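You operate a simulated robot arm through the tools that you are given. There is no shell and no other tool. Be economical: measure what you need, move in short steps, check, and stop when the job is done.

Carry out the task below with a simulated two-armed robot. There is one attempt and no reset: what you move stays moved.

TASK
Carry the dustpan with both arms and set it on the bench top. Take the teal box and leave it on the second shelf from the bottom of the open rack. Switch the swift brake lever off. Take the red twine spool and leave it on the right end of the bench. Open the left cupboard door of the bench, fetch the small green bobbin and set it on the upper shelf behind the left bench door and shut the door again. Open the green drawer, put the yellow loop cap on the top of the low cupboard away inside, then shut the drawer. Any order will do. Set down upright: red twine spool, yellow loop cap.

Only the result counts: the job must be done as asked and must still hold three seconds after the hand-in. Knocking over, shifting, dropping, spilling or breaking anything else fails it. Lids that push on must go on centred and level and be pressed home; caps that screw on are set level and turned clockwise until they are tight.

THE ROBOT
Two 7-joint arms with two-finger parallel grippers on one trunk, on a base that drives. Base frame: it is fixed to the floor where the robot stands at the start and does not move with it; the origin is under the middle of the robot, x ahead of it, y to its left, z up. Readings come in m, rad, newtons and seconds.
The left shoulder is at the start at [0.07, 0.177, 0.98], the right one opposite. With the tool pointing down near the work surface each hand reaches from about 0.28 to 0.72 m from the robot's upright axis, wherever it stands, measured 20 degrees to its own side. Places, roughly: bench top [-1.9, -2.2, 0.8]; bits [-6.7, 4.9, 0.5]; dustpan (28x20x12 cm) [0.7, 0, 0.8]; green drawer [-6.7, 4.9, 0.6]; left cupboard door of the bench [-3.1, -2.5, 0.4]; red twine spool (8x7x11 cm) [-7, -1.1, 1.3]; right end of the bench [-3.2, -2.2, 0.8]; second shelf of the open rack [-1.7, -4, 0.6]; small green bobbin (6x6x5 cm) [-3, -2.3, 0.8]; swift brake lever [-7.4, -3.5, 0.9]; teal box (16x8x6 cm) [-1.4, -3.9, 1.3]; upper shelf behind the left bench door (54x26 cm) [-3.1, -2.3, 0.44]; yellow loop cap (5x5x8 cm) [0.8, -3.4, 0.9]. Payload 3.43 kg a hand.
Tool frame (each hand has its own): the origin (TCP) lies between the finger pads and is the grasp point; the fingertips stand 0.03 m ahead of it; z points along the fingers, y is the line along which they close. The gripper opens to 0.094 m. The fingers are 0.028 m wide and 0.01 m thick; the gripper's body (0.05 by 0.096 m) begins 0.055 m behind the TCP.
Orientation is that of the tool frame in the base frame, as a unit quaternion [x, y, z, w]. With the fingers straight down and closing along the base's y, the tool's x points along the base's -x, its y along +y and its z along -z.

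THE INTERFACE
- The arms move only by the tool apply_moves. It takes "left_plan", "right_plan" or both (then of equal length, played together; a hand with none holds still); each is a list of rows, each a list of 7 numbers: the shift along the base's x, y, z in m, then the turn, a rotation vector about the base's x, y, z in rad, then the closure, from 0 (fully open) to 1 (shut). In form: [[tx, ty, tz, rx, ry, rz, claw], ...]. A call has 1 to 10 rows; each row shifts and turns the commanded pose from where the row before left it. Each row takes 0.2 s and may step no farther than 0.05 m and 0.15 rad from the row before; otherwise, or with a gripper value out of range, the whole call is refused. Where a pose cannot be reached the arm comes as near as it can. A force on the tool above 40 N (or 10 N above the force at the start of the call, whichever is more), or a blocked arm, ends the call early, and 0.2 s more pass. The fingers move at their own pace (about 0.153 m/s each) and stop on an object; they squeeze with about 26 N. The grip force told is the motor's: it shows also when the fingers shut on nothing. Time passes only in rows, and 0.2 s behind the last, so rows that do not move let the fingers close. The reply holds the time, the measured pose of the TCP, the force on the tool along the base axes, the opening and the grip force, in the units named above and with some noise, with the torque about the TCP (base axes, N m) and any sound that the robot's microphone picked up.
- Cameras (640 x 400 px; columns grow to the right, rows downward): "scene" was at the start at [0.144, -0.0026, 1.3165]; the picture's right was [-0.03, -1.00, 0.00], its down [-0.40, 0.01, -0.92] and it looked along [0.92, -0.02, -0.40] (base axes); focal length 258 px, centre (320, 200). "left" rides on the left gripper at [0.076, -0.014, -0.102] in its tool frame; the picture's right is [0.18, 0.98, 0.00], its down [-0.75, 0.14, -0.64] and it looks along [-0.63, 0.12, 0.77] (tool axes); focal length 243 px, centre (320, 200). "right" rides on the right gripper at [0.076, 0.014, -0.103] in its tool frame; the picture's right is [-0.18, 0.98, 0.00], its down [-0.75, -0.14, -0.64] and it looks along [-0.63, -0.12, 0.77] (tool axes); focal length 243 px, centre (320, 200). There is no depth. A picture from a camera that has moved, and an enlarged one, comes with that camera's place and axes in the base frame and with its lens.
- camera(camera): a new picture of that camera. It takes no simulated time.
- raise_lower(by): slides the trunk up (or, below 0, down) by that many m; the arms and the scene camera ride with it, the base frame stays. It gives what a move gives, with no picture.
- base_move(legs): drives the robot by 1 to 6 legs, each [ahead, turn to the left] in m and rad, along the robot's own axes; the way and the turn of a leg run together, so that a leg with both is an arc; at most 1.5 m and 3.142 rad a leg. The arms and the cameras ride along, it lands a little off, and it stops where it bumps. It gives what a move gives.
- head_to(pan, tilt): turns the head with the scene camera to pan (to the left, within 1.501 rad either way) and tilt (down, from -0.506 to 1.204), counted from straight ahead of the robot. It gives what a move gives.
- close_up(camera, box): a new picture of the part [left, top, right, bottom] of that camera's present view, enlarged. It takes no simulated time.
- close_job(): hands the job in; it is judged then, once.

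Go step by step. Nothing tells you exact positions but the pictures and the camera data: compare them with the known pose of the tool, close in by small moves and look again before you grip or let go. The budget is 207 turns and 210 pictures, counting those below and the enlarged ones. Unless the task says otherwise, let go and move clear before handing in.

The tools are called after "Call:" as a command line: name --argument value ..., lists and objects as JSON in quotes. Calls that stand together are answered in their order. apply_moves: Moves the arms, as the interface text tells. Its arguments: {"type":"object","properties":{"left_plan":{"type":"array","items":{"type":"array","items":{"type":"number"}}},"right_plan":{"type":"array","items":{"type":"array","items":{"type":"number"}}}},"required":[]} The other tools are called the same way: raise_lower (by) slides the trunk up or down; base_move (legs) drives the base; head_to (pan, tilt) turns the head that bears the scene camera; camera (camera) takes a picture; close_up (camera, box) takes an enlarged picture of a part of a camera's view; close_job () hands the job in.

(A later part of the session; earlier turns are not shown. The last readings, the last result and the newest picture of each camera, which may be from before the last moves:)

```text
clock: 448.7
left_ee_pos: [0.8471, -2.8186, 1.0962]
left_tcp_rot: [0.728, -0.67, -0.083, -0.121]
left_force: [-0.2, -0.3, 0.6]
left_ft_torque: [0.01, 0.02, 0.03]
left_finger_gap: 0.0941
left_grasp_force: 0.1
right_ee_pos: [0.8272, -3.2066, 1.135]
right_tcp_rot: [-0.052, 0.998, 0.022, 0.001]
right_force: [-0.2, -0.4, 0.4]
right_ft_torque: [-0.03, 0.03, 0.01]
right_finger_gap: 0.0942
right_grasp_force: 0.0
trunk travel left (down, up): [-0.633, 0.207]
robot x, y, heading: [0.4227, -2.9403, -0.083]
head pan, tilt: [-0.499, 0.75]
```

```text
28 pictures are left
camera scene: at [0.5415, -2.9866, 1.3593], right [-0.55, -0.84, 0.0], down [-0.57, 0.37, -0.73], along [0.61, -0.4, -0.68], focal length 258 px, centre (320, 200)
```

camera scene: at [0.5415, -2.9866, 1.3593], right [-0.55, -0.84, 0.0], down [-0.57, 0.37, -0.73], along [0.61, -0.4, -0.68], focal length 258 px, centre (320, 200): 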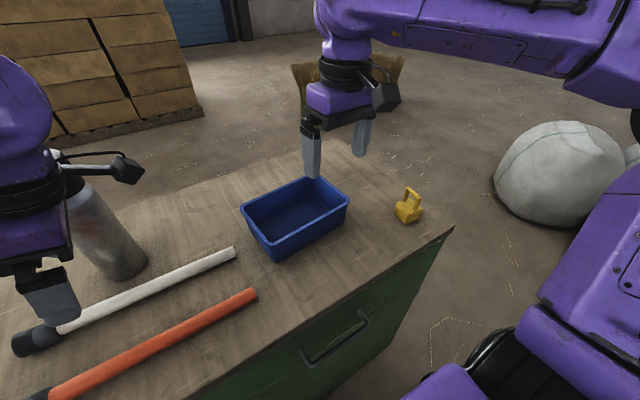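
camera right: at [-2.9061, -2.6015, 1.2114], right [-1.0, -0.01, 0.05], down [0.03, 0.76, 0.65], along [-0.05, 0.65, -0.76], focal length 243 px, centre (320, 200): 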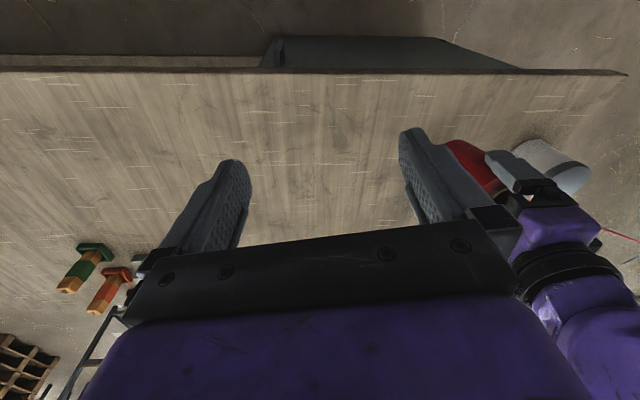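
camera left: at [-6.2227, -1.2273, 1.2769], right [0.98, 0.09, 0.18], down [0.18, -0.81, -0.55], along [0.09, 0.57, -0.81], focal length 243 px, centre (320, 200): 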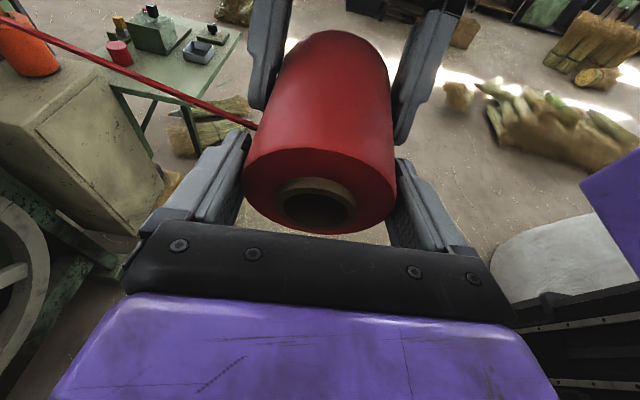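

Call:
apply_moves --right_plan '[[-0.003, -0.04, -0.019, 0, 0, 0, 0], [-0.003, -0.04, -0.019, 0, 0, 0, 0], [-0.003, -0.04, -0.019, 0, 0, 0, 0], [-0.003, -0.04, -0.019, 0, 0, 0, 0], [-0.003, -0.04, -0.019, 0, 0, 0, 0], [-0.002, -0.038, -0.019, 0, 0, 0, 0]]'

Call:
camera --camera "right"

Call:
close_up --camera "scene" --box '[330, 130, 490, 250]'

```text
clock: 450.1
left_ee_pos: [0.8461, -2.82, 1.0976]
left_tcp_rot: [0.728, -0.67, -0.083, -0.121]
left_force: [1.1, 0.1, -0.3]
left_ft_torque: [0.03, 0.01, 0.03]
left_finger_gap: 0.0939
left_grasp_force: 0.2
right_ee_pos: [0.81, -3.4471, 1.0175]
right_tcp_rot: [-0.052, 0.998, 0.023, 0.001]
right_force: [0.4, -0.6, -0.9]
right_ft_torque: [0.02, 0.0, 0.0]
right_finger_gap: 0.0943
right_grasp_force: 0.1
trunk travel left (down, up): [-0.633, 0.207]
robot x, y, heading: [0.4221, -2.9364, -0.078]
head pan, tilt: [-0.499, 0.75]
```

```text
27 pictures are left
camera right: at [0.7325, -3.4449, 1.1207], right [0.08, 1.0, 0.04], down [0.76, -0.09, 0.64], along [0.64, -0.02, -0.77], focal length 243 px, centre (320, 200)
```

right: 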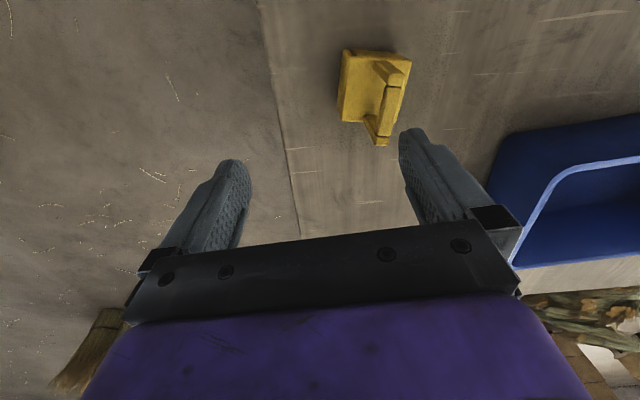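

```text
3.33 times, centred on (410, 190) of scene
camera zoom: at [0.5418, -2.9886, 1.3591], right [-0.55, -0.84, 0.0], down [-0.57, 0.37, -0.73], along [0.61, -0.4, -0.68], focal length 859 px, centre (20, 233)
```

zoom: 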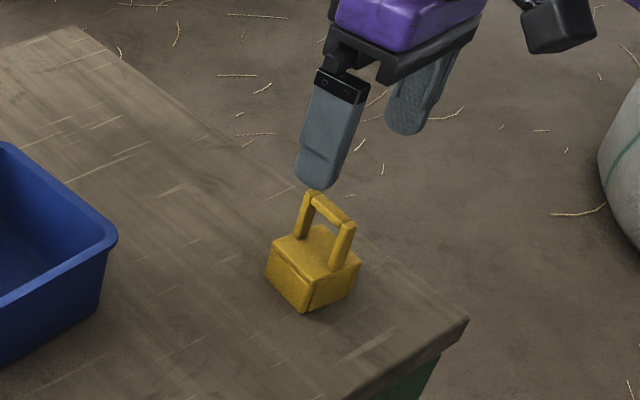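

Call:
apply_moves --right_plan '[[0, 0, 0.03, 0, 0, 0, 0], [-0.01, 0.022, 0, 0, 0, 0, 0], [-0.01, 0.021, 0, 0, 0, 0, 0], [0, 0, -0.03, 0, 0, 0, 0]]'

Call:
camera --camera "right"

Call:
close_up --camera "scene" --box '[330, 130, 490, 250]'

```text
clock: 451.1
left_ee_pos: [0.8464, -2.8191, 1.0964]
left_tcp_rot: [0.728, -0.67, -0.083, -0.121]
left_force: [0.8, 0.6, 0.7]
left_ft_torque: [0.04, 0.03, 0.03]
left_finger_gap: 0.0939
left_grasp_force: 0.1
right_ee_pos: [0.7892, -3.4034, 1.0186]
right_tcp_rot: [-0.05, 0.999, 0.022, 0.001]
right_force: [0.8, -0.7, -0.6]
right_ft_torque: [-0.01, -0.02, -0.01]
right_finger_gap: 0.0939
right_grasp_force: 0.1
trunk travel left (down, up): [-0.633, 0.207]
robot x, y, heading: [0.4181, -2.9363, -0.076]
head pan, tilt: [-0.499, 0.75]
```

```text
25 pictures are left
camera right: at [0.712, -3.401, 1.1205], right [0.08, 1.0, 0.04], down [0.76, -0.09, 0.64], along [0.64, -0.02, -0.77], focal length 243 px, centre (320, 200)
```

right: 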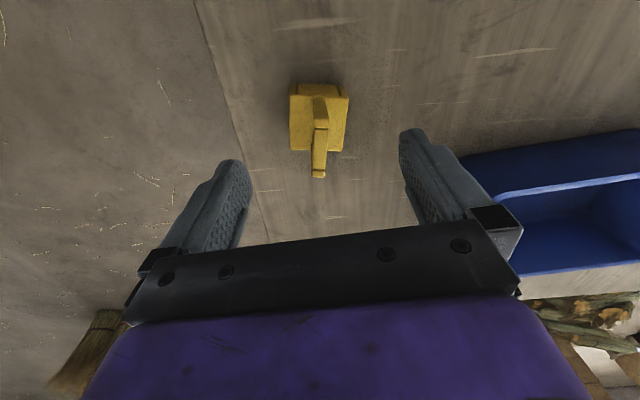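

```text
3.33 times, centred on (410, 190) of scene
camera zoom: at [0.5422, -2.9884, 1.3591], right [-0.55, -0.84, 0.0], down [-0.57, 0.37, -0.73], along [0.61, -0.4, -0.68], focal length 859 px, centre (20, 233)
```

zoom: 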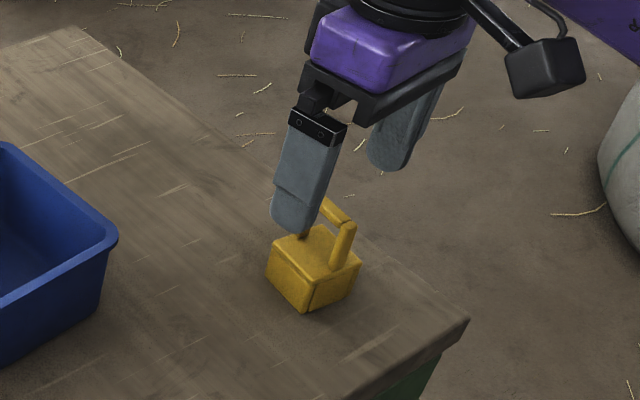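

Call:
apply_moves --right_plan '[[0, 0.001, -0.02, 0, 0, 0, 0], [0, 0, -0.018, 0, 0, 0, 0], [0, 0, 0, 0, 0, 0, 0.5], [0, 0, 0, 0, 0, 0, 1], [0, 0, 0, 0, 0, 0, 1], [0, 0, 0.02, 0, 0, 0, 1], [0, 0, 0.04, 0, 0, 0, 1]]'

Call:
camera --camera "scene"

```text
clock: 452.7
left_ee_pos: [0.8463, -2.8165, 1.0968]
left_tcp_rot: [0.728, -0.67, -0.082, -0.12]
left_force: [-0.2, 0.2, -0.5]
left_ft_torque: [-0.03, 0.03, 0.04]
left_finger_gap: 0.0939
left_grasp_force: 0.1
right_ee_pos: [0.7897, -3.4004, 1.0428]
right_tcp_rot: [-0.05, 0.998, 0.022, 0.001]
right_force: [-0.1, 0.8, 0.1]
right_ft_torque: [-0.02, 0.01, 0.01]
right_finger_gap: 0.0089
right_grasp_force: 26.2
trunk travel left (down, up): [-0.633, 0.207]
robot x, y, heading: [0.4226, -2.9382, -0.079]
head pan, tilt: [-0.499, 0.75]
```

```text
23 pictures are left
camera scene: at [0.5412, -2.9854, 1.3592], right [-0.55, -0.84, 0.0], down [-0.57, 0.37, -0.73], along [0.61, -0.4, -0.68], focal length 258 px, centre (320, 200)
```

scene: 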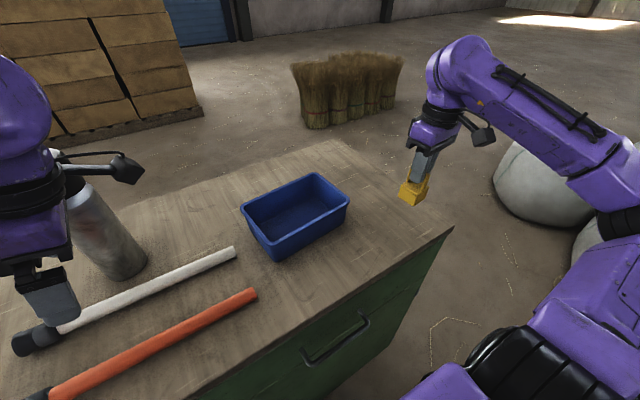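

Cap is held by its loop. Now driving north toward the green drawer.

Call:
raise_lower --by 0.15

Call:
base_move --legs '[[-0.85, 0], [0, 1.655], [1.5, 0], [1.5, 0], [1.5, 0]]'

Call:
head_to --pan 0.6 --tilt 0.3

Call:
camera --camera "scene"

```text
clock: 454.4
left_ee_pos: [0.8461, -2.8181, 1.2458]
left_tcp_rot: [0.728, -0.67, -0.083, -0.121]
left_force: [-0.4, 0.8, -1.1]
left_ft_torque: [0.02, -0.02, 0.01]
left_finger_gap: 0.0942
left_grasp_force: 0.1
right_ee_pos: [0.7902, -3.4021, 1.1922]
right_tcp_rot: [-0.05, 0.999, 0.021, 0.001]
right_force: [0.1, 0.9, 0.1]
right_ft_torque: [0.0, 0.01, 0.02]
right_finger_gap: 0.0089
right_grasp_force: 25.9
trunk travel left (down, up): [-0.783, 0.057]
robot x, y, heading: [0.4208, -2.9368, -0.081]
head pan, tilt: [-0.499, 0.75]
```

```text
clock: 484.1
left_ee_pos: [-0.5797, 2.0559, 1.2473]
left_tcp_rot: [0.986, 0.074, -0.145, -0.023]
left_force: [-0.3, 0.9, 0.1]
left_ft_torque: [0.01, 0.01, -0.01]
left_finger_gap: 0.0939
left_grasp_force: 0.0
right_ee_pos: [0.005, 2.0365, 1.1925]
right_tcp_rot: [0.764, -0.645, -0.015, 0.015]
right_force: [0.7, -0.1, -0.6]
right_ft_torque: [-0.01, 0.0, -0.01]
right_finger_gap: 0.0086
right_grasp_force: 26.0
trunk travel left (down, up): [-0.783, 0.057]
robot x, y, heading: [-0.4351, 1.6383, 1.556]
head pan, tilt: [-0.499, 0.75]
```

```text
clock: 485.4
left_ee_pos: [-0.5797, 2.0567, 1.2461]
left_tcp_rot: [0.986, 0.074, -0.145, -0.022]
left_force: [1.0, 0.9, -0.7]
left_ft_torque: [-0.02, -0.01, 0.0]
left_finger_gap: 0.094
left_grasp_force: 0.0
right_ee_pos: [0.0048, 2.0371, 1.192]
right_tcp_rot: [0.763, -0.646, -0.016, 0.015]
right_force: [0.4, 0.3, -0.5]
right_ft_torque: [-0.04, -0.03, -0.01]
right_finger_gap: 0.0084
right_grasp_force: 26.6
trunk travel left (down, up): [-0.783, 0.057]
robot x, y, heading: [-0.4311, 1.6389, 1.561]
head pan, tilt: [0.6, 0.3]
```

```text
22 pictures are left
camera scene: at [-0.4835, 1.7666, 1.5495], right [0.83, 0.55, 0.0], down [0.16, -0.25, -0.96], along [-0.53, 0.8, -0.3], focal length 258 px, centre (320, 200)
```

scene: 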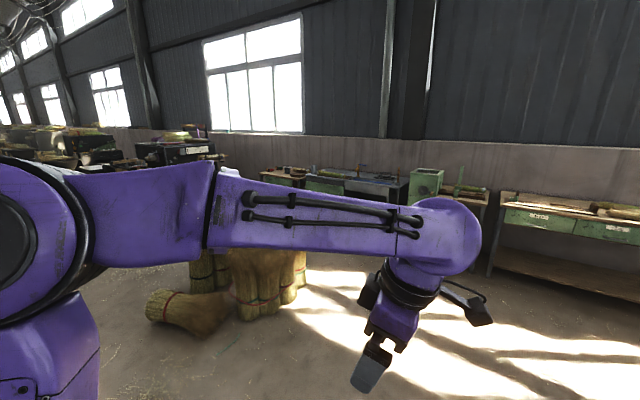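

Call:
base_move --legs '[[0, 1.4]]'

Call:
head_to --pan 0 --tilt 0.3

Call:
camera --camera "scene"

```text
clock: 489.2
left_ee_pos: [-0.8702, 1.5676, 1.2461]
left_tcp_rot: [0.708, 0.69, -0.126, 0.076]
left_force: [-0.5, -0.3, -0.4]
left_ft_torque: [-0.01, -0.01, -0.02]
left_finger_gap: 0.094
left_grasp_force: 0.1
right_ee_pos: [-0.7506, 2.14, 1.1925]
right_tcp_rot: [1.0, -0.004, -0.002, 0.022]
right_force: [-0.2, 0.5, -0.4]
right_ft_torque: [-0.01, -0.01, -0.02]
right_finger_gap: 0.0087
right_grasp_force: 26.2
trunk travel left (down, up): [-0.783, 0.057]
robot x, y, heading: [-0.4318, 1.6348, 2.954]
head pan, tilt: [0.6, 0.3]
```

```text
clock: 490.2
left_ee_pos: [-0.8686, 1.5675, 1.2456]
left_tcp_rot: [0.709, 0.69, -0.125, 0.076]
left_force: [0.3, 0.2, 0.0]
left_ft_torque: [0.01, 0.03, 0.0]
left_finger_gap: 0.0943
left_grasp_force: 0.0
right_ee_pos: [-0.751, 2.1403, 1.1918]
right_tcp_rot: [1.0, -0.003, -0.002, 0.022]
right_force: [0.3, 0.3, 0.3]
right_ft_torque: [0.01, 0.01, 0.02]
right_finger_gap: 0.0087
right_grasp_force: 25.8
trunk travel left (down, up): [-0.783, 0.057]
robot x, y, heading: [-0.4347, 1.639, 2.953]
head pan, tilt: [0.0, 0.3]
```

```text
21 pictures are left
camera scene: at [-0.5737, 1.6655, 1.5496], right [0.19, 0.98, 0.0], down [0.29, -0.06, -0.96], along [-0.94, 0.18, -0.3], focal length 258 px, centre (320, 200)
```

scene: 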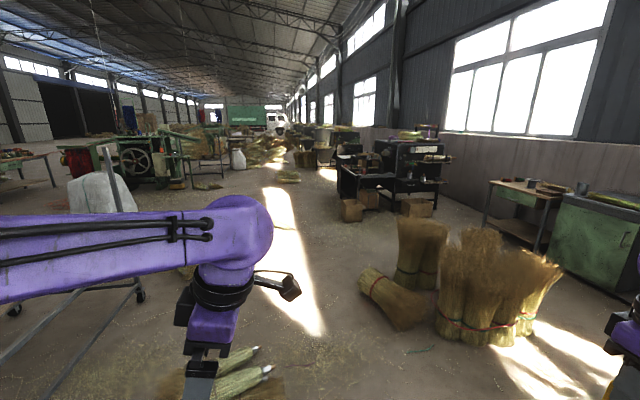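

Call:
base_move --legs '[[0, -0.05], [1.5, 0], [0, 0.22], [1.5, 0], [1.5, 0], [1.3, 0]]'

Call:
base_move --legs '[[0, -1.5]]'

Call:
camera --camera "scene"

```text
clock: 495.1
left_ee_pos: [-1.6861, 1.7872, 1.2523]
left_tcp_rot: [0.723, 0.675, -0.13, 0.066]
left_force: [-0.3, -0.1, 0.2]
left_ft_torque: [0.03, 0.03, -0.05]
left_finger_gap: 0.0939
left_grasp_force: 0.1
right_ee_pos: [-1.546, 2.3552, 1.1983]
right_tcp_rot: [0.999, -0.024, -0.011, 0.02]
right_force: [0.4, -0.6, 0.1]
right_ft_torque: [-0.01, -0.06, -0.02]
right_finger_gap: 0.0085
right_grasp_force: 25.2
trunk travel left (down, up): [-0.783, 0.057]
robot x, y, heading: [-1.2603, 1.8438, 2.912]
head pan, tilt: [0.0, 0.3]
stopped in leg 2: the robot was blocked; the commanded pose is now the measured one
```

```text
clock: 497.6
left_ee_pos: [-1.6104, 2.0713, 1.249]
left_tcp_rot: [0.914, 0.377, -0.145, 0.02]
left_force: [0.5, -0.3, -0.6]
left_ft_torque: [0.0, 0.02, -0.02]
left_finger_gap: 0.094
left_grasp_force: 0.0
right_ee_pos: [-1.1308, 2.404, 1.1949]
right_tcp_rot: [0.927, -0.374, -0.013, 0.016]
right_force: [-0.5, -0.7, 1.8]
right_ft_torque: [0.02, -0.02, 0.0]
right_finger_gap: 0.009
right_grasp_force: 26.5
trunk travel left (down, up): [-0.783, 0.057]
robot x, y, heading: [-1.2464, 1.832, 2.248]
head pan, tilt: [0.0, 0.3]
stopped in leg 1: the robot was blocked; the commanded pose is now the measured one
```

```text
20 pictures are left
camera scene: at [-1.3358, 1.9403, 1.5496], right [0.78, 0.63, 0.0], down [0.19, -0.23, -0.96], along [-0.6, 0.74, -0.3], focal length 258 px, centre (320, 200)
```

scene: 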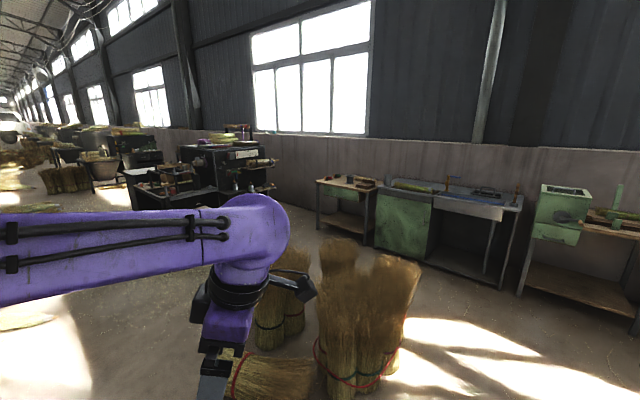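

Call:
head_to --pan 0.3 --tilt 1.0

Call:
camera --camera "scene"

```text
clock: 498.6
left_ee_pos: [-1.6106, 2.0711, 1.2486]
left_tcp_rot: [0.914, 0.379, -0.144, 0.02]
left_force: [-0.6, -0.4, 0.3]
left_ft_torque: [-0.01, 0.0, -0.01]
left_finger_gap: 0.0942
left_grasp_force: 0.0
right_ee_pos: [-1.1315, 2.4067, 1.1948]
right_tcp_rot: [0.927, -0.374, -0.012, 0.016]
right_force: [-0.7, 0.4, -0.5]
right_ft_torque: [0.03, -0.03, -0.05]
right_finger_gap: 0.0083
right_grasp_force: 26.3
trunk travel left (down, up): [-0.783, 0.057]
robot x, y, heading: [-1.2466, 1.8313, 2.244]
head pan, tilt: [0.3, 1.0]
```

```text
19 pictures are left
camera scene: at [-1.3345, 1.9087, 1.49], right [0.56, 0.83, 0.0], down [0.7, -0.47, -0.54], along [-0.45, 0.3, -0.84], focal length 258 px, centre (320, 200)
```

scene: 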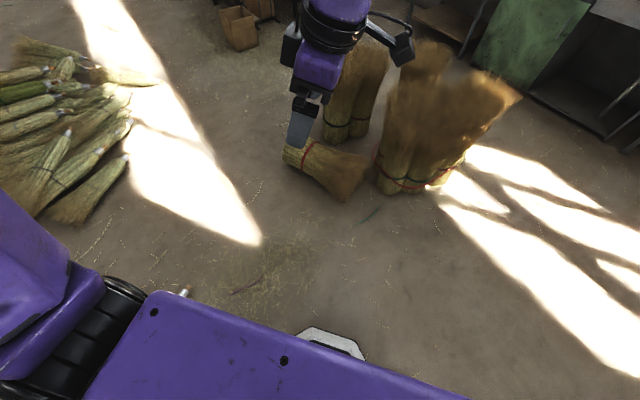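

Call:
base_move --legs '[[-0.3, 0], [0, -0.674], [0.48, 0], [0, 1.572], [1.5, 0], [1.5, 0]]'

Call:
head_to --pan -0.5 --tilt 0.35

Call:
camera --camera "scene"

```text
clock: 500.1
left_ee_pos: [-1.5137, 1.9708, 1.2488]
left_tcp_rot: [0.922, 0.361, -0.142, 0.018]
left_force: [0.5, -0.4, -0.1]
left_ft_torque: [0.0, 0.02, -0.04]
left_finger_gap: 0.0942
left_grasp_force: 0.1
right_ee_pos: [-1.0212, 2.2875, 1.1971]
right_tcp_rot: [0.921, -0.39, -0.013, 0.015]
right_force: [-0.3, -0.2, -0.8]
right_ft_torque: [0.02, 0.04, 0.01]
right_finger_gap: 0.0089
right_grasp_force: 26.2
trunk travel left (down, up): [-0.783, 0.057]
robot x, y, heading: [-1.1521, 1.7242, 2.175]
head pan, tilt: [0.3, 1.0]
stopped in leg 1: the robot was blocked; the commanded pose is now the measured one
```

```text
clock: 501.2
left_ee_pos: [-1.5122, 1.9738, 1.2478]
left_tcp_rot: [0.922, 0.361, -0.143, 0.018]
left_force: [0.9, -0.4, -1.1]
left_ft_torque: [0.0, -0.02, -0.01]
left_finger_gap: 0.0939
left_grasp_force: 0.0
right_ee_pos: [-1.0208, 2.2882, 1.1972]
right_tcp_rot: [0.92, -0.391, -0.013, 0.015]
right_force: [-0.2, -0.7, 0.3]
right_ft_torque: [0.04, -0.02, -0.01]
right_finger_gap: 0.0085
right_grasp_force: 26.5
trunk travel left (down, up): [-0.783, 0.057]
robot x, y, heading: [-1.146, 1.7231, 2.178]
head pan, tilt: [-0.499, 0.351]
```

```text
18 pictures are left
camera scene: at [-1.1884, 1.8556, 1.5448], right [0.99, 0.11, 0.0], down [0.04, -0.34, -0.94], along [-0.1, 0.93, -0.34], focal length 258 px, centre (320, 200)
```

scene: 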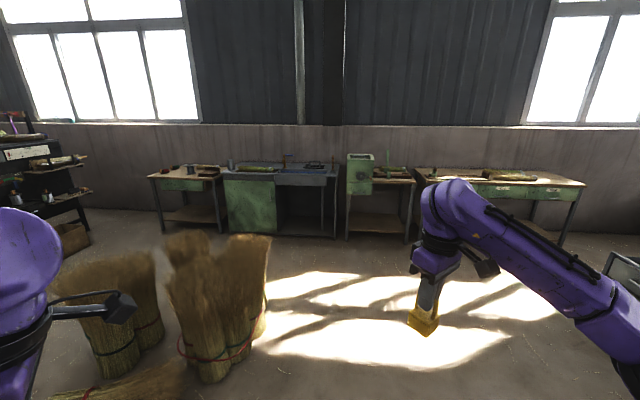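

Call:
base_move --legs '[[0.4, 0], [0, 0.963], [1.5, 0], [1.5, 0]]'

Call:
camera --camera "scene"

```text
clock: 503.1
left_ee_pos: [-1.6481, 2.1387, 1.2487]
left_tcp_rot: [0.913, 0.383, -0.142, 0.022]
left_force: [-0.5, -0.1, 0.2]
left_ft_torque: [-0.04, 0.01, 0.0]
left_finger_gap: 0.0939
left_grasp_force: 0.1
right_ee_pos: [-1.176, 2.4768, 1.1781]
right_tcp_rot: [0.931, -0.363, 0.006, 0.034]
right_force: [0.3, 0.6, -1.5]
right_ft_torque: [-0.03, 0.0, 0.03]
right_finger_gap: 0.0089
right_grasp_force: 26.3
trunk travel left (down, up): [-0.783, 0.057]
robot x, y, heading: [-1.2683, 1.9124, 2.3]
head pan, tilt: [-0.499, 0.351]
stopped in leg 1: the robot was blocked; the commanded pose is now the measured one
```

```text
17 pictures are left
camera scene: at [-1.3222, 2.039, 1.5448], right [0.97, 0.23, 0.0], down [0.08, -0.33, -0.94], along [-0.22, 0.91, -0.34], focal length 258 px, centre (320, 200)
```

scene: 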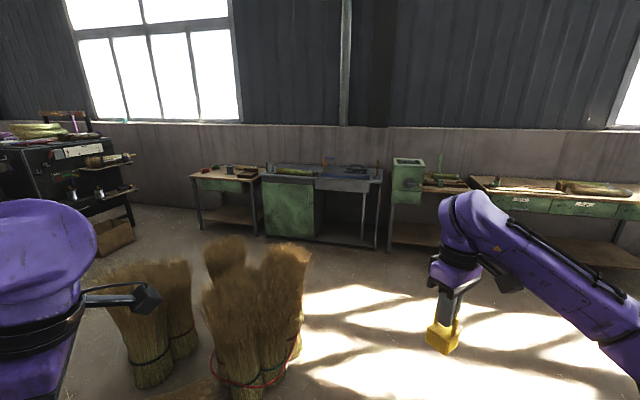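

Call:
head_to --pan 1.1 --tilt 0.95

Call:
camera --camera "scene"

```text
clock: 504.7
left_ee_pos: [-1.6483, 2.1393, 1.2487]
left_tcp_rot: [0.913, 0.381, -0.142, 0.021]
left_force: [-0.1, -0.2, -0.3]
left_ft_torque: [0.04, 0.04, 0.01]
left_finger_gap: 0.0943
left_grasp_force: 0.0
right_ee_pos: [-1.1748, 2.4756, 1.1792]
right_tcp_rot: [0.932, -0.362, 0.003, 0.032]
right_force: [0.2, -0.1, 0.1]
right_ft_torque: [0.02, -0.01, 0.01]
right_finger_gap: 0.0087
right_grasp_force: 26.3
trunk travel left (down, up): [-0.783, 0.057]
robot x, y, heading: [-1.2688, 1.9048, 2.306]
head pan, tilt: [1.1, 0.949]
```

```text
16 pictures are left
camera scene: at [-1.3709, 1.9284, 1.4937], right [-0.26, 0.97, 0.0], down [0.79, 0.21, -0.58], along [-0.56, -0.15, -0.81], focal length 258 px, centre (320, 200)
```

scene: 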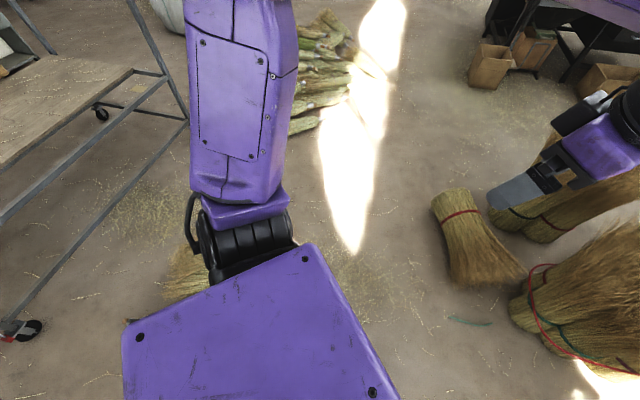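

Call:
base_move --legs '[[0, -0.35]]'

Call:
base_move --legs '[[0.35, 0]]'

```text
clock: 506.0
left_ee_pos: [-1.5893, 2.1898, 1.2486]
left_tcp_rot: [0.945, 0.294, -0.143, 0.006]
left_force: [-0.4, -0.4, 0.2]
left_ft_torque: [0.0, 0.0, 0.01]
left_finger_gap: 0.094
left_grasp_force: 0.1
right_ee_pos: [-1.0616, 2.4319, 1.1811]
right_tcp_rot: [0.894, -0.447, 0.0, 0.032]
right_force: [0.7, 0.1, -0.4]
right_ft_torque: [-0.01, 0.04, 0.01]
right_finger_gap: 0.0086
right_grasp_force: 26.1
trunk travel left (down, up): [-0.783, 0.057]
robot x, y, heading: [-1.2551, 1.897, 2.186]
head pan, tilt: [1.1, 0.949]
stopped in leg 1: the robot was blocked; the commanded pose is now the measured one
```

```text
clock: 507.3
left_ee_pos: [-1.6603, 2.2174, 1.2478]
left_tcp_rot: [0.942, 0.309, -0.129, 0.004]
left_force: [-1.6, 0.5, -0.2]
left_ft_torque: [0.0, -0.08, -0.02]
left_finger_gap: 0.0939
left_grasp_force: 0.0
right_ee_pos: [-1.1405, 2.4747, 1.1914]
right_tcp_rot: [0.902, -0.432, 0.008, 0.018]
right_force: [-1.0, 0.7, -0.2]
right_ft_torque: [-0.02, -0.04, 0.01]
right_finger_gap: 0.009
right_grasp_force: 26.1
trunk travel left (down, up): [-0.783, 0.057]
robot x, y, heading: [-1.2848, 1.958, 2.326]
head pan, tilt: [1.1, 0.949]
stopped in leg 1: the robot was blocked; the commanded pose is now the measured one
```

Call:
base_move --legs '[[0.3, -0.6]]'

Call:
base_move --legs '[[0.3, -0.6]]'

Call:
base_move --legs '[[0.3, -0.5]]'

```text
clock: 508.5
left_ee_pos: [-1.7105, 2.2377, 1.232]
left_tcp_rot: [0.967, 0.236, -0.091, -0.025]
left_force: [-0.5, -0.3, 0.2]
left_ft_torque: [-0.04, -0.03, 0.02]
left_finger_gap: 0.0941
left_grasp_force: 0.1
right_ee_pos: [-1.1585, 2.4148, 1.2056]
right_tcp_rot: [0.869, -0.493, 0.024, -0.018]
right_force: [1.2, 1.4, -1.1]
right_ft_torque: [-0.15, 0.05, 0.02]
right_finger_gap: 0.0087
right_grasp_force: 25.7
trunk travel left (down, up): [-0.783, 0.057]
robot x, y, heading: [-1.3036, 2.0039, 2.293]
head pan, tilt: [1.1, 0.949]
stopped in leg 1: the robot was blocked; the commanded pose is now the measured one
```

```text
clock: 510.5
left_ee_pos: [-1.5913, 2.6995, 1.2374]
left_tcp_rot: [0.992, -0.064, -0.094, -0.05]
left_force: [0.9, 0.0, -0.4]
left_ft_torque: [0.01, -0.02, 0.01]
left_finger_gap: 0.094
left_grasp_force: 0.1
right_ee_pos: [-1.0386, 2.5334, 1.2008]
right_tcp_rot: [-0.682, 0.731, -0.017, -0.001]
right_force: [0.7, -0.6, -1.1]
right_ft_torque: [0.01, 0.0, 0.0]
right_finger_gap: 0.0088
right_grasp_force: 26.3
trunk travel left (down, up): [-0.783, 0.057]
robot x, y, heading: [-1.4266, 2.2711, 1.688]
head pan, tilt: [1.1, 0.949]
```

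```text
clock: 512.6
left_ee_pos: [-1.3272, 3.0196, 1.2387]
left_tcp_rot: [0.946, -0.306, -0.078, -0.072]
left_force: [0.7, 0.9, 0.4]
left_ft_torque: [0.01, 0.02, 0.02]
left_finger_gap: 0.094
left_grasp_force: 0.1
right_ee_pos: [-0.9205, 2.6092, 1.2005]
right_tcp_rot: [-0.48, 0.877, -0.016, -0.005]
right_force: [-0.9, -0.6, -0.4]
right_ft_torque: [0.0, -0.02, -0.03]
right_finger_gap: 0.0088
right_grasp_force: 25.6
trunk travel left (down, up): [-0.783, 0.057]
robot x, y, heading: [-1.3884, 2.5606, 1.191]
head pan, tilt: [1.1, 0.949]
```

Call:
base_move --legs '[[-0.35, 0], [0, 2.2], [0.6, 0], [0, -0.25], [1.5, 0], [1.5, 0]]'

Call:
head_to --pan -0.5 --tilt 0.3

Call:
camera --camera "scene"

```text
clock: 526.3
left_ee_pos: [-2.8432, 1.9866, 1.2536]
left_tcp_rot: [0.784, 0.609, -0.121, 0.011]
left_force: [1.0, 1.4, 1.2]
left_ft_torque: [0.0, 0.09, -0.02]
left_finger_gap: 0.0941
left_grasp_force: 0.0
right_ee_pos: [-2.6104, 2.5122, 1.2084]
right_tcp_rot: [0.995, -0.101, -0.007, -0.008]
right_force: [0.6, 0.1, -0.1]
right_ft_torque: [0.02, 0.09, -0.01]
right_finger_gap: 0.0086
right_grasp_force: 25.8
trunk travel left (down, up): [-0.783, 0.057]
robot x, y, heading: [-2.4469, 2.0969, 3.132]
head pan, tilt: [1.1, 0.949]
stopped in leg 5: the robot was blocked; the commanded pose is now the measured one
```

```text
clock: 528.0
left_ee_pos: [-2.8749, 1.9865, 1.2412]
left_tcp_rot: [0.786, 0.609, -0.11, 0.02]
left_force: [0.2, -0.4, 0.0]
left_ft_torque: [0.01, -0.01, 0.03]
left_finger_gap: 0.094
left_grasp_force: 0.1
right_ee_pos: [-2.641, 2.512, 1.2019]
right_tcp_rot: [0.995, -0.099, 0.006, -0.011]
right_force: [0.0, 0.1, -0.2]
right_ft_torque: [-0.02, -0.01, 0.02]
right_finger_gap: 0.0089
right_grasp_force: 25.5
trunk travel left (down, up): [-0.783, 0.057]
robot x, y, heading: [-2.4419, 2.0943, 3.135]
head pan, tilt: [-0.499, 0.3]
```

```text
15 pictures are left
camera scene: at [-2.5746, 2.1414, 1.5495], right [0.48, 0.87, 0.0], down [0.26, -0.14, -0.96], along [-0.84, 0.46, -0.3], focal length 258 px, centre (320, 200)
```

scene: 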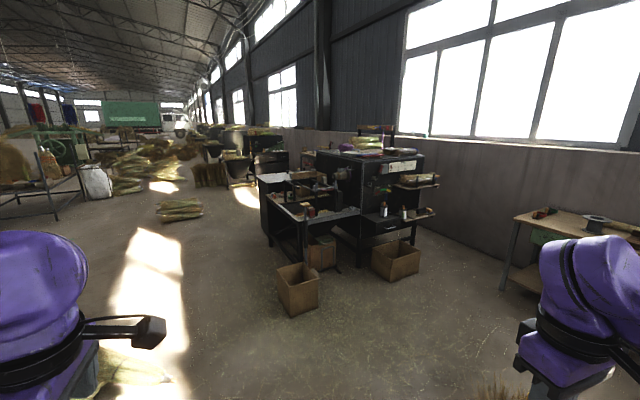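

Call:
base_move --legs '[[0.6, 0]]'

Call:
head_to --pan 0.1 --tilt 1.0

Call:
camera --camera "scene"

```text
clock: 531.3
left_ee_pos: [-3.4596, 1.9936, 1.2431]
left_tcp_rot: [0.786, 0.608, -0.109, 0.02]
left_force: [-0.2, 0.3, 0.1]
left_ft_torque: [-0.02, 0.01, 0.01]
left_finger_gap: 0.094
left_grasp_force: 0.1
right_ee_pos: [-3.2263, 2.5192, 1.2016]
right_tcp_rot: [0.995, -0.101, 0.006, -0.009]
right_force: [0.1, -0.6, -0.3]
right_ft_torque: [-0.01, 0.02, 0.01]
right_finger_gap: 0.0086
right_grasp_force: 25.9
trunk travel left (down, up): [-0.783, 0.057]
robot x, y, heading: [-3.0308, 2.1001, 3.134]
head pan, tilt: [-0.499, 0.3]
```

```text
clock: 532.4
left_ee_pos: [-3.4604, 1.9952, 1.2431]
left_tcp_rot: [0.786, 0.607, -0.11, 0.021]
left_force: [0.4, -0.8, -0.2]
left_ft_torque: [0.0, -0.03, 0.02]
left_finger_gap: 0.0939
left_grasp_force: 0.1
right_ee_pos: [-3.2261, 2.5193, 1.203]
right_tcp_rot: [0.995, -0.1, 0.007, -0.009]
right_force: [0.3, -0.9, 0.1]
right_ft_torque: [0.04, 0.02, 0.0]
right_finger_gap: 0.0087
right_grasp_force: 26.1
trunk travel left (down, up): [-0.783, 0.057]
robot x, y, heading: [-3.0285, 2.0997, 3.132]
head pan, tilt: [0.099, 1.0]
```

```text
14 pictures are left
camera scene: at [-3.1487, 2.0959, 1.4901], right [-0.09, 1.0, 0.0], down [0.84, 0.07, -0.54], along [-0.54, -0.05, -0.84], focal length 258 px, centre (320, 200)
```

scene: 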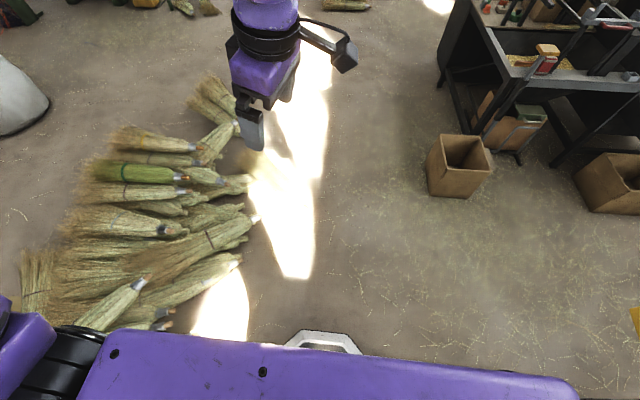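

Call:
base_move --legs '[[0, -0.07], [1.5, 0], [1.5, 0], [0.5, 0], [0, -1.49]]'

Call:
head_to --pan 0.1 --tilt 0.4

Call:
camera --camera "scene"

```text
clock: 537.7
left_ee_pos: [-4.3897, 2.0717, 1.2432]
left_tcp_rot: [0.785, 0.61, -0.109, 0.018]
left_force: [-0.4, -0.2, -0.3]
left_ft_torque: [0.03, -0.02, 0.05]
left_finger_gap: 0.094
left_grasp_force: 0.2
right_ee_pos: [-4.1624, 2.597, 1.2017]
right_tcp_rot: [0.996, -0.085, 0.006, -0.009]
right_force: [-0.4, -0.1, -0.2]
right_ft_torque: [-0.01, -0.09, 0.02]
right_finger_gap: 0.0088
right_grasp_force: 26.0
trunk travel left (down, up): [-0.783, 0.057]
robot x, y, heading: [-3.9649, 2.2025, -2.994]
head pan, tilt: [0.099, 1.0]
stopped in leg 2: the robot was blocked; the commanded pose is now the measured one
```

```text
clock: 538.7
left_ee_pos: [-4.3881, 2.07, 1.2428]
left_tcp_rot: [0.784, 0.611, -0.109, 0.018]
left_force: [0.8, 0.4, 0.6]
left_ft_torque: [0.02, 0.0, 0.02]
left_finger_gap: 0.094
left_grasp_force: 0.0
right_ee_pos: [-4.1604, 2.5951, 1.2026]
right_tcp_rot: [0.996, -0.085, 0.006, -0.009]
right_force: [0.0, 0.3, 0.3]
right_ft_torque: [-0.01, 0.03, -0.01]
right_finger_gap: 0.0085
right_grasp_force: 26.3
trunk travel left (down, up): [-0.783, 0.057]
robot x, y, heading: [-3.9597, 2.1981, -3.002]
head pan, tilt: [0.099, 0.4]
```

```text
13 pictures are left
camera scene: at [-4.0981, 2.1698, 1.5403], right [-0.24, 0.97, 0.0], down [0.38, 0.09, -0.92], along [-0.89, -0.22, -0.39], focal length 258 px, centre (320, 200)
```

scene: 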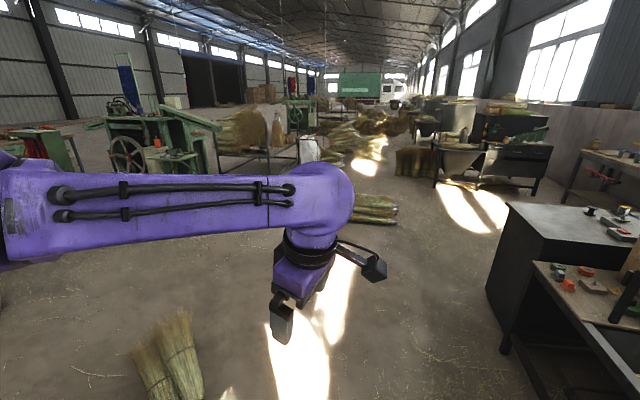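

Call:
base_move --legs '[[0.4, -0.3], [0, 0.1], [1.5, 0], [0.8, 0], [0, -1.51]]'

Call:
camera --camera "scene"

```text
clock: 539.7
left_ee_pos: [-4.4187, 2.0731, 1.2432]
left_tcp_rot: [0.786, 0.608, -0.11, 0.018]
left_force: [-1.1, 0.1, -0.2]
left_ft_torque: [-0.02, 0.02, 0.03]
left_finger_gap: 0.0939
left_grasp_force: 0.0
right_ee_pos: [-4.187, 2.5981, 1.2026]
right_tcp_rot: [0.996, -0.089, 0.006, -0.01]
right_force: [0.7, -0.2, -0.1]
right_ft_torque: [-0.05, -0.02, 0.03]
right_finger_gap: 0.0088
right_grasp_force: 26.3
trunk travel left (down, up): [-0.783, 0.057]
robot x, y, heading: [-3.9903, 2.2072, -3.001]
head pan, tilt: [0.099, 0.4]
stopped in leg 1: the robot was blocked; the commanded pose is now the measured one
```

```text
12 pictures are left
camera scene: at [-4.1274, 2.1755, 1.5404], right [-0.24, 0.97, 0.0], down [0.38, 0.1, -0.92], along [-0.89, -0.22, -0.39], focal length 258 px, centre (320, 200)
```

scene: 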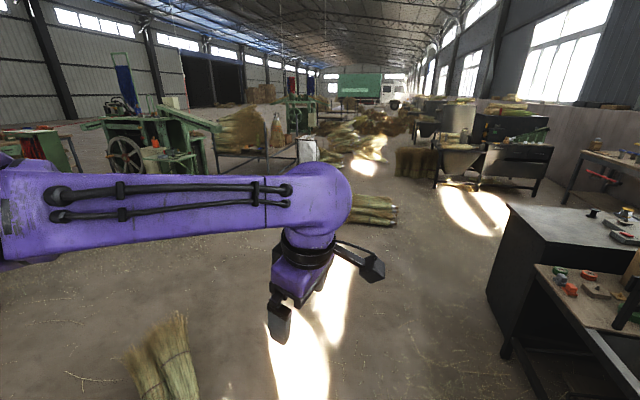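

Call:
base_move --legs '[[-0.15, -0.25]]'

Call:
base_move --legs '[[0.5, -0.1], [0, 0.15], [1.5, 0], [0.6, 0], [0, -1.45]]'

```text
clock: 541.1
left_ee_pos: [-4.2926, 2.1875, 1.2422]
left_tcp_rot: [0.856, 0.506, -0.109, 0.005]
left_force: [0.2, -1.0, -0.6]
left_ft_torque: [0.0, -0.01, -0.04]
left_finger_gap: 0.0941
left_grasp_force: 0.1
right_ee_pos: [-3.9402, 2.6394, 1.2018]
right_tcp_rot: [0.978, -0.209, 0.008, -0.008]
right_force: [0.2, 0.3, -0.3]
right_ft_torque: [0.03, 0.0, 0.0]
right_finger_gap: 0.0087
right_grasp_force: 26.0
trunk travel left (down, up): [-0.783, 0.057]
robot x, y, heading: [-3.8419, 2.212, 3.039]
head pan, tilt: [0.099, 0.4]
```

```text
clock: 543.0
left_ee_pos: [-4.4673, 2.2337, 1.2553]
left_tcp_rot: [0.868, 0.483, -0.119, -0.008]
left_force: [1.5, 0.1, 1.3]
left_ft_torque: [0.02, 0.1, -0.05]
left_finger_gap: 0.0939
left_grasp_force: 0.0
right_ee_pos: [-4.1599, 2.6532, 1.2033]
right_tcp_rot: [0.973, -0.232, -0.005, -0.01]
right_force: [1.5, -0.6, 0.6]
right_ft_torque: [0.03, 0.1, 0.03]
right_finger_gap: 0.0087
right_grasp_force: 26.5
trunk travel left (down, up): [-0.783, 0.057]
robot x, y, heading: [-4.0446, 2.2429, -3.129]
head pan, tilt: [0.099, 0.4]
stopped in leg 1: the robot was blocked; the commanded pose is now the measured one
```

Call:
base_move --legs '[[-0.2, -0.45], [0.45, 0.1], [0, 0.3], [1.2, 0], [1.2, 0], [0, -1.5]]'

Call:
camera --camera "scene"

```text
clock: 563.0
left_ee_pos: [-6.6694, 2.9343, 1.2476]
left_tcp_rot: [0.956, -0.271, -0.079, -0.081]
left_force: [-0.5, -0.3, -0.2]
left_ft_torque: [0.03, -0.03, -0.04]
left_finger_gap: 0.0939
left_grasp_force: 0.0
right_ee_pos: [-6.2476, 2.6192, 1.1981]
right_tcp_rot: [-0.525, 0.851, -0.011, 0.006]
right_force: [-0.5, 0.0, 0.1]
right_ft_torque: [0.02, -0.01, -0.02]
right_finger_gap: 0.0088
right_grasp_force: 26.1
trunk travel left (down, up): [-0.783, 0.057]
robot x, y, heading: [-6.655, 2.4945, 1.586]
head pan, tilt: [0.099, 0.4]
```

```text
11 pictures are left
camera scene: at [-6.6684, 2.636, 1.5403], right [0.99, 0.12, 0.0], down [0.05, -0.39, -0.92], along [-0.11, 0.92, -0.39], focal length 258 px, centre (320, 200)
```

scene: 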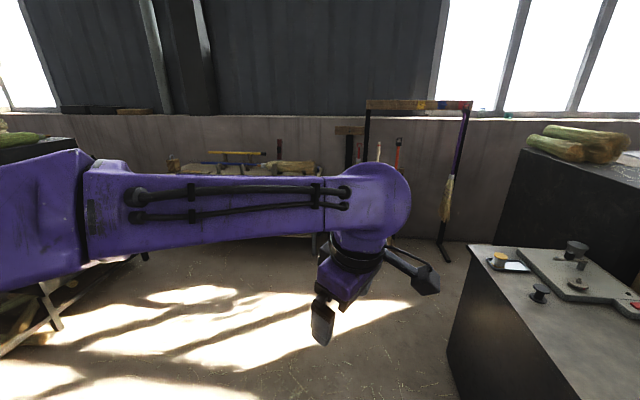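

Call:
base_move --legs '[[1.3, 0]]'

Call:
apply_moves --left_plan '[[-0.04, -0.01, 0, 0, 0, 0, 0], [-0.04, -0.01, 0, 0, 0, 0, 0], [-0.04, -0.01, 0, 0, 0, 0, 0], [-0.04, -0.01, 0, 0, 0, 0, 0], [-0.04, -0.01, 0, 0, 0, 0, 0]]'

Call:
head_to --pan 0 --tilt 0.7

Call:
camera --camera "scene"

```text
clock: 569.6
left_ee_pos: [-6.6939, 4.2463, 1.2473]
left_tcp_rot: [0.956, -0.27, -0.078, -0.081]
left_force: [0.6, 0.5, 0.7]
left_ft_torque: [0.0, -0.02, 0.04]
left_finger_gap: 0.0943
left_grasp_force: 0.1
right_ee_pos: [-6.2725, 3.9312, 1.199]
right_tcp_rot: [-0.527, 0.85, -0.01, 0.005]
right_force: [-0.5, -0.9, 0.6]
right_ft_torque: [-0.04, -0.02, -0.01]
right_finger_gap: 0.0085
right_grasp_force: 26.0
trunk travel left (down, up): [-0.783, 0.057]
robot x, y, heading: [-6.686, 3.8085, 1.584]
head pan, tilt: [0.099, 0.4]
```

```text
clock: 570.8
left_ee_pos: [-6.8979, 4.1964, 1.2473]
left_tcp_rot: [0.956, -0.27, -0.079, -0.082]
left_force: [-0.6, 0.3, -0.2]
left_ft_torque: [-0.03, -0.05, -0.02]
left_finger_gap: 0.094
left_grasp_force: 0.1
right_ee_pos: [-6.2751, 3.931, 1.1994]
right_tcp_rot: [-0.526, 0.85, -0.012, 0.008]
right_force: [-0.1, 0.1, 0.7]
right_ft_torque: [-0.05, -0.06, 0.01]
right_finger_gap: 0.0088
right_grasp_force: 25.7
trunk travel left (down, up): [-0.783, 0.057]
robot x, y, heading: [-6.6839, 3.8054, 1.597]
head pan, tilt: [0.099, 0.4]
```

```text
clock: 571.6
left_ee_pos: [-6.8929, 4.1959, 1.248]
left_tcp_rot: [0.956, -0.27, -0.078, -0.081]
left_force: [0.6, -0.5, -0.3]
left_ft_torque: [-0.01, 0.03, -0.03]
left_finger_gap: 0.094
left_grasp_force: 0.1
right_ee_pos: [-6.2726, 3.9329, 1.1982]
right_tcp_rot: [-0.527, 0.85, -0.01, 0.005]
right_force: [-0.2, -0.4, -0.2]
right_ft_torque: [-0.02, 0.01, 0.0]
right_finger_gap: 0.0087
right_grasp_force: 25.5
trunk travel left (down, up): [-0.783, 0.057]
robot x, y, heading: [-6.6836, 3.8057, 1.592]
head pan, tilt: [0.0, 0.7]
```

```text
10 pictures are left
camera scene: at [-6.683, 3.9403, 1.5135], right [1.0, 0.02, 0.0], down [0.01, -0.64, -0.77], along [-0.02, 0.77, -0.64], focal length 258 px, centre (320, 200)
```

scene: 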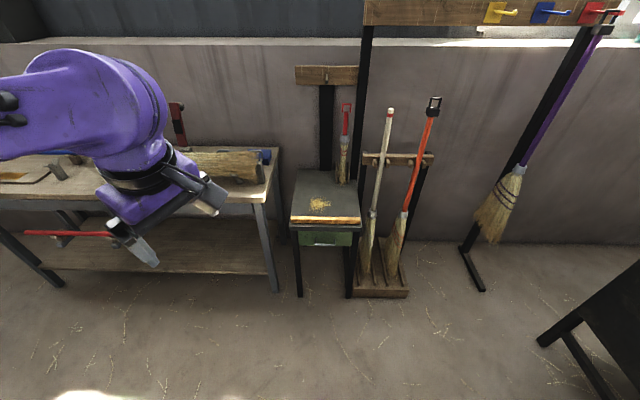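

Call:
close_up --camera "scene" --box '[270, 180, 390, 280]'

```text
4.00 times, centred on (330, 230) of scene
camera zoom: at [-6.683, 3.9403, 1.5135], right [1.0, 0.02, 0.0], down [0.01, -0.64, -0.77], along [-0.02, 0.77, -0.64], focal length 1030 px, centre (280, 80)
```

zoom: 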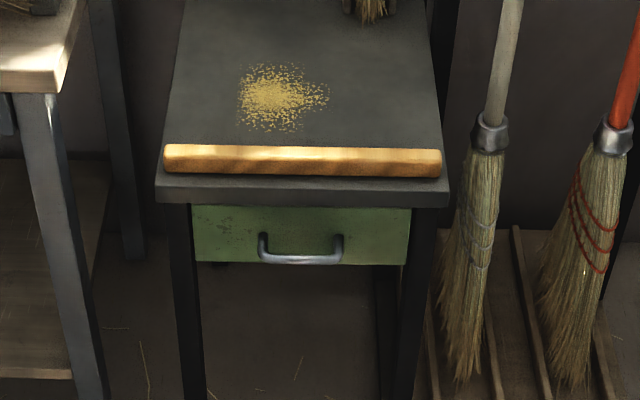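

Call:
raise_lower --by -0.38

Call:
apply_moves --left_plan '[[0, 0, 0, -0.1, -0.053, 0, 0.3], [0, 0, 0, -0.099, -0.053, 0, 0.3], [0.02, 0, 0, 0, 0, 0.135, 0.3], [0.03, 0, 0, 0, 0, 0.135, 0.3], [0.03, 0, 0, 0, 0, 0.135, 0.3], [0.03, 0, 0, 0, 0, 0.135, 0.3], [0.03, 0, 0, 0.131, 0, 0, 0.3], [0.03, 0, 0, 0.131, 0, 0, 0.3], [0.03, 0, 0, 0.131, 0, 0, 0.3], [0, 0, 0, 0.131, 0, 0, 0.3]]'

Call:
apply_moves --left_plan '[[0, 0, 0, 0.131, 0, 0, 0.3], [0, 0, 0, 0.131, 0, 0, 0.3]]'

Call:
close_up --camera "scene" --box '[220, 60, 420, 220]'

```text
clock: 575.3
left_ee_pos: [-6.8958, 4.1956, 0.8667]
left_tcp_rot: [0.956, -0.27, -0.078, -0.081]
left_force: [0.6, 0.7, 0.0]
left_ft_torque: [0.02, -0.01, -0.01]
left_finger_gap: 0.0943
left_grasp_force: 0.0
right_ee_pos: [-6.2725, 3.9308, 0.8195]
right_tcp_rot: [-0.527, 0.85, -0.01, 0.005]
right_force: [-0.7, -0.4, -0.3]
right_ft_torque: [0.01, 0.0, -0.02]
right_finger_gap: 0.0086
right_grasp_force: 25.9
trunk travel left (down, up): [-0.403, 0.437]
robot x, y, heading: [-6.6829, 3.806, 1.589]
head pan, tilt: [0.0, 0.7]
```

```text
clock: 577.5
left_ee_pos: [-6.6938, 4.2385, 0.8671]
left_tcp_rot: [0.966, -0.008, -0.002, -0.258]
left_force: [-1.1, 0.8, 0.3]
left_ft_torque: [-0.01, 0.0, 0.01]
left_finger_gap: 0.0658
left_grasp_force: 0.0
left hand out of reach, approached as far as the arm can: row 9, 10
right_ee_pos: [-6.2731, 3.9315, 0.8194]
right_tcp_rot: [-0.526, 0.85, -0.011, 0.006]
right_force: [0.5, -0.2, -0.6]
right_ft_torque: [0.0, -0.01, 0.0]
right_finger_gap: 0.0084
right_grasp_force: 25.8
trunk travel left (down, up): [-0.403, 0.437]
robot x, y, heading: [-6.6823, 3.8091, 1.596]
head pan, tilt: [0.0, 0.7]
```

```text
clock: 578.1
left_ee_pos: [-6.6901, 4.3118, 0.8822]
left_tcp_rot: [0.925, -0.008, -0.002, -0.38]
left_force: [0.1, -0.5, 0.1]
left_ft_torque: [0.01, -0.01, -0.06]
left_finger_gap: 0.0659
left_grasp_force: 0.1
left hand out of reach, approached as far as the arm can: row 1, 2
right_ee_pos: [-6.2728, 3.9312, 0.8187]
right_tcp_rot: [-0.527, 0.85, -0.009, 0.006]
right_force: [0.3, -0.7, 0.2]
right_ft_torque: [-0.02, 0.0, -0.01]
right_finger_gap: 0.0085
right_grasp_force: 25.6
trunk travel left (down, up): [-0.403, 0.437]
robot x, y, heading: [-6.6848, 3.8016, 1.588]
head pan, tilt: [0.0, 0.7]
```

```text
2.50 times, centred on (320, 140) of scene
camera zoom: at [-6.683, 3.9402, 1.1334], right [1.0, 0.02, 0.0], down [0.01, -0.64, -0.76], along [-0.02, 0.76, -0.64], focal length 644 px, centre (320, 350)
```

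zoom: 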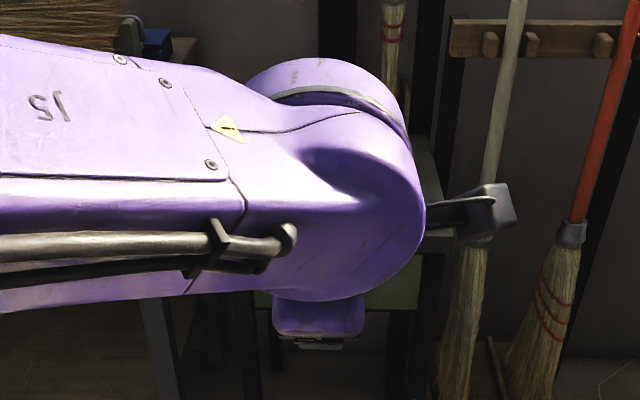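

Call:
apply_moves --left_plan '[[0, 0, 0, 0, 0, 0, 0], [0, 0, 0, 0, 0, 0, 0]]'

Call:
raise_lower --by -0.305

Call:
base_move --legs '[[0.36, -0.017]]'

Call:
camera --camera "left"

```text
clock: 578.7
left_ee_pos: [-6.6908, 4.3123, 0.882]
left_tcp_rot: [0.926, -0.008, -0.003, -0.378]
left_force: [0.2, -0.1, -0.7]
left_ft_torque: [0.02, 0.02, -0.03]
left_finger_gap: 0.0941
left_grasp_force: 0.0
right_ee_pos: [-6.2733, 3.9314, 0.8193]
right_tcp_rot: [-0.527, 0.85, -0.009, 0.005]
right_force: [0.0, -0.4, -0.8]
right_ft_torque: [-0.01, -0.02, 0.0]
right_finger_gap: 0.0086
right_grasp_force: 26.0
trunk travel left (down, up): [-0.403, 0.437]
robot x, y, heading: [-6.6835, 3.8046, 1.59]
head pan, tilt: [0.0, 0.7]
```

```text
clock: 581.7
left_ee_pos: [-6.6912, 4.312, 0.5769]
left_tcp_rot: [0.925, -0.007, -0.003, -0.379]
left_force: [0.4, 0.2, 0.5]
left_ft_torque: [-0.02, -0.02, 0.01]
left_finger_gap: 0.0939
left_grasp_force: 0.0
right_ee_pos: [-6.2738, 3.9303, 0.5143]
right_tcp_rot: [-0.527, 0.85, -0.01, 0.005]
right_force: [0.4, 0.1, -0.1]
right_ft_torque: [-0.01, 0.0, -0.03]
right_finger_gap: 0.0087
right_grasp_force: 25.9
trunk travel left (down, up): [-0.098, 0.742]
robot x, y, heading: [-6.6832, 3.8006, 1.589]
head pan, tilt: [0.0, 0.7]
```

```text
clock: 584.0
left_ee_pos: [-6.6869, 4.6701, 0.5778]
left_tcp_rot: [0.925, -0.015, 0.0, -0.379]
left_force: [-0.1, 0.6, -0.6]
left_ft_torque: [0.0, 0.01, 0.04]
left_finger_gap: 0.0943
left_grasp_force: 0.0
right_ee_pos: [-6.2753, 4.2818, 0.5136]
right_tcp_rot: [-0.52, 0.854, -0.01, 0.005]
right_force: [0.4, 0.1, -0.1]
right_ft_torque: [-0.03, 0.02, -0.01]
right_finger_gap: 0.0085
right_grasp_force: 26.4
trunk travel left (down, up): [-0.098, 0.742]
robot x, y, heading: [-6.688, 4.1635, 1.578]
head pan, tilt: [0.0, 0.7]
```

```text
7 pictures are left
camera left: at [-6.6119, 4.6069, 0.6592], right [0.16, -0.71, -0.69], down [-0.77, -0.53, 0.37], along [-0.62, 0.47, -0.62], focal length 243 px, centre (320, 200)
```

left: 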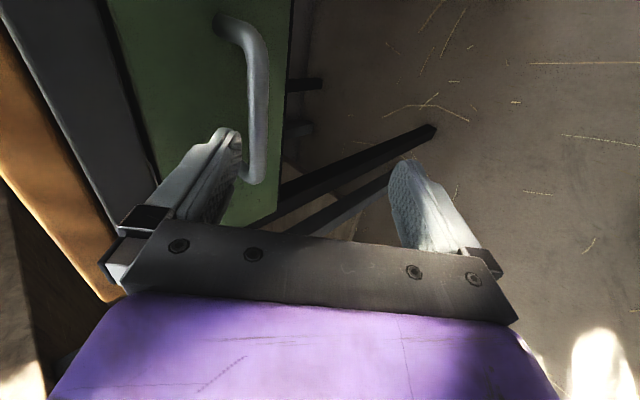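

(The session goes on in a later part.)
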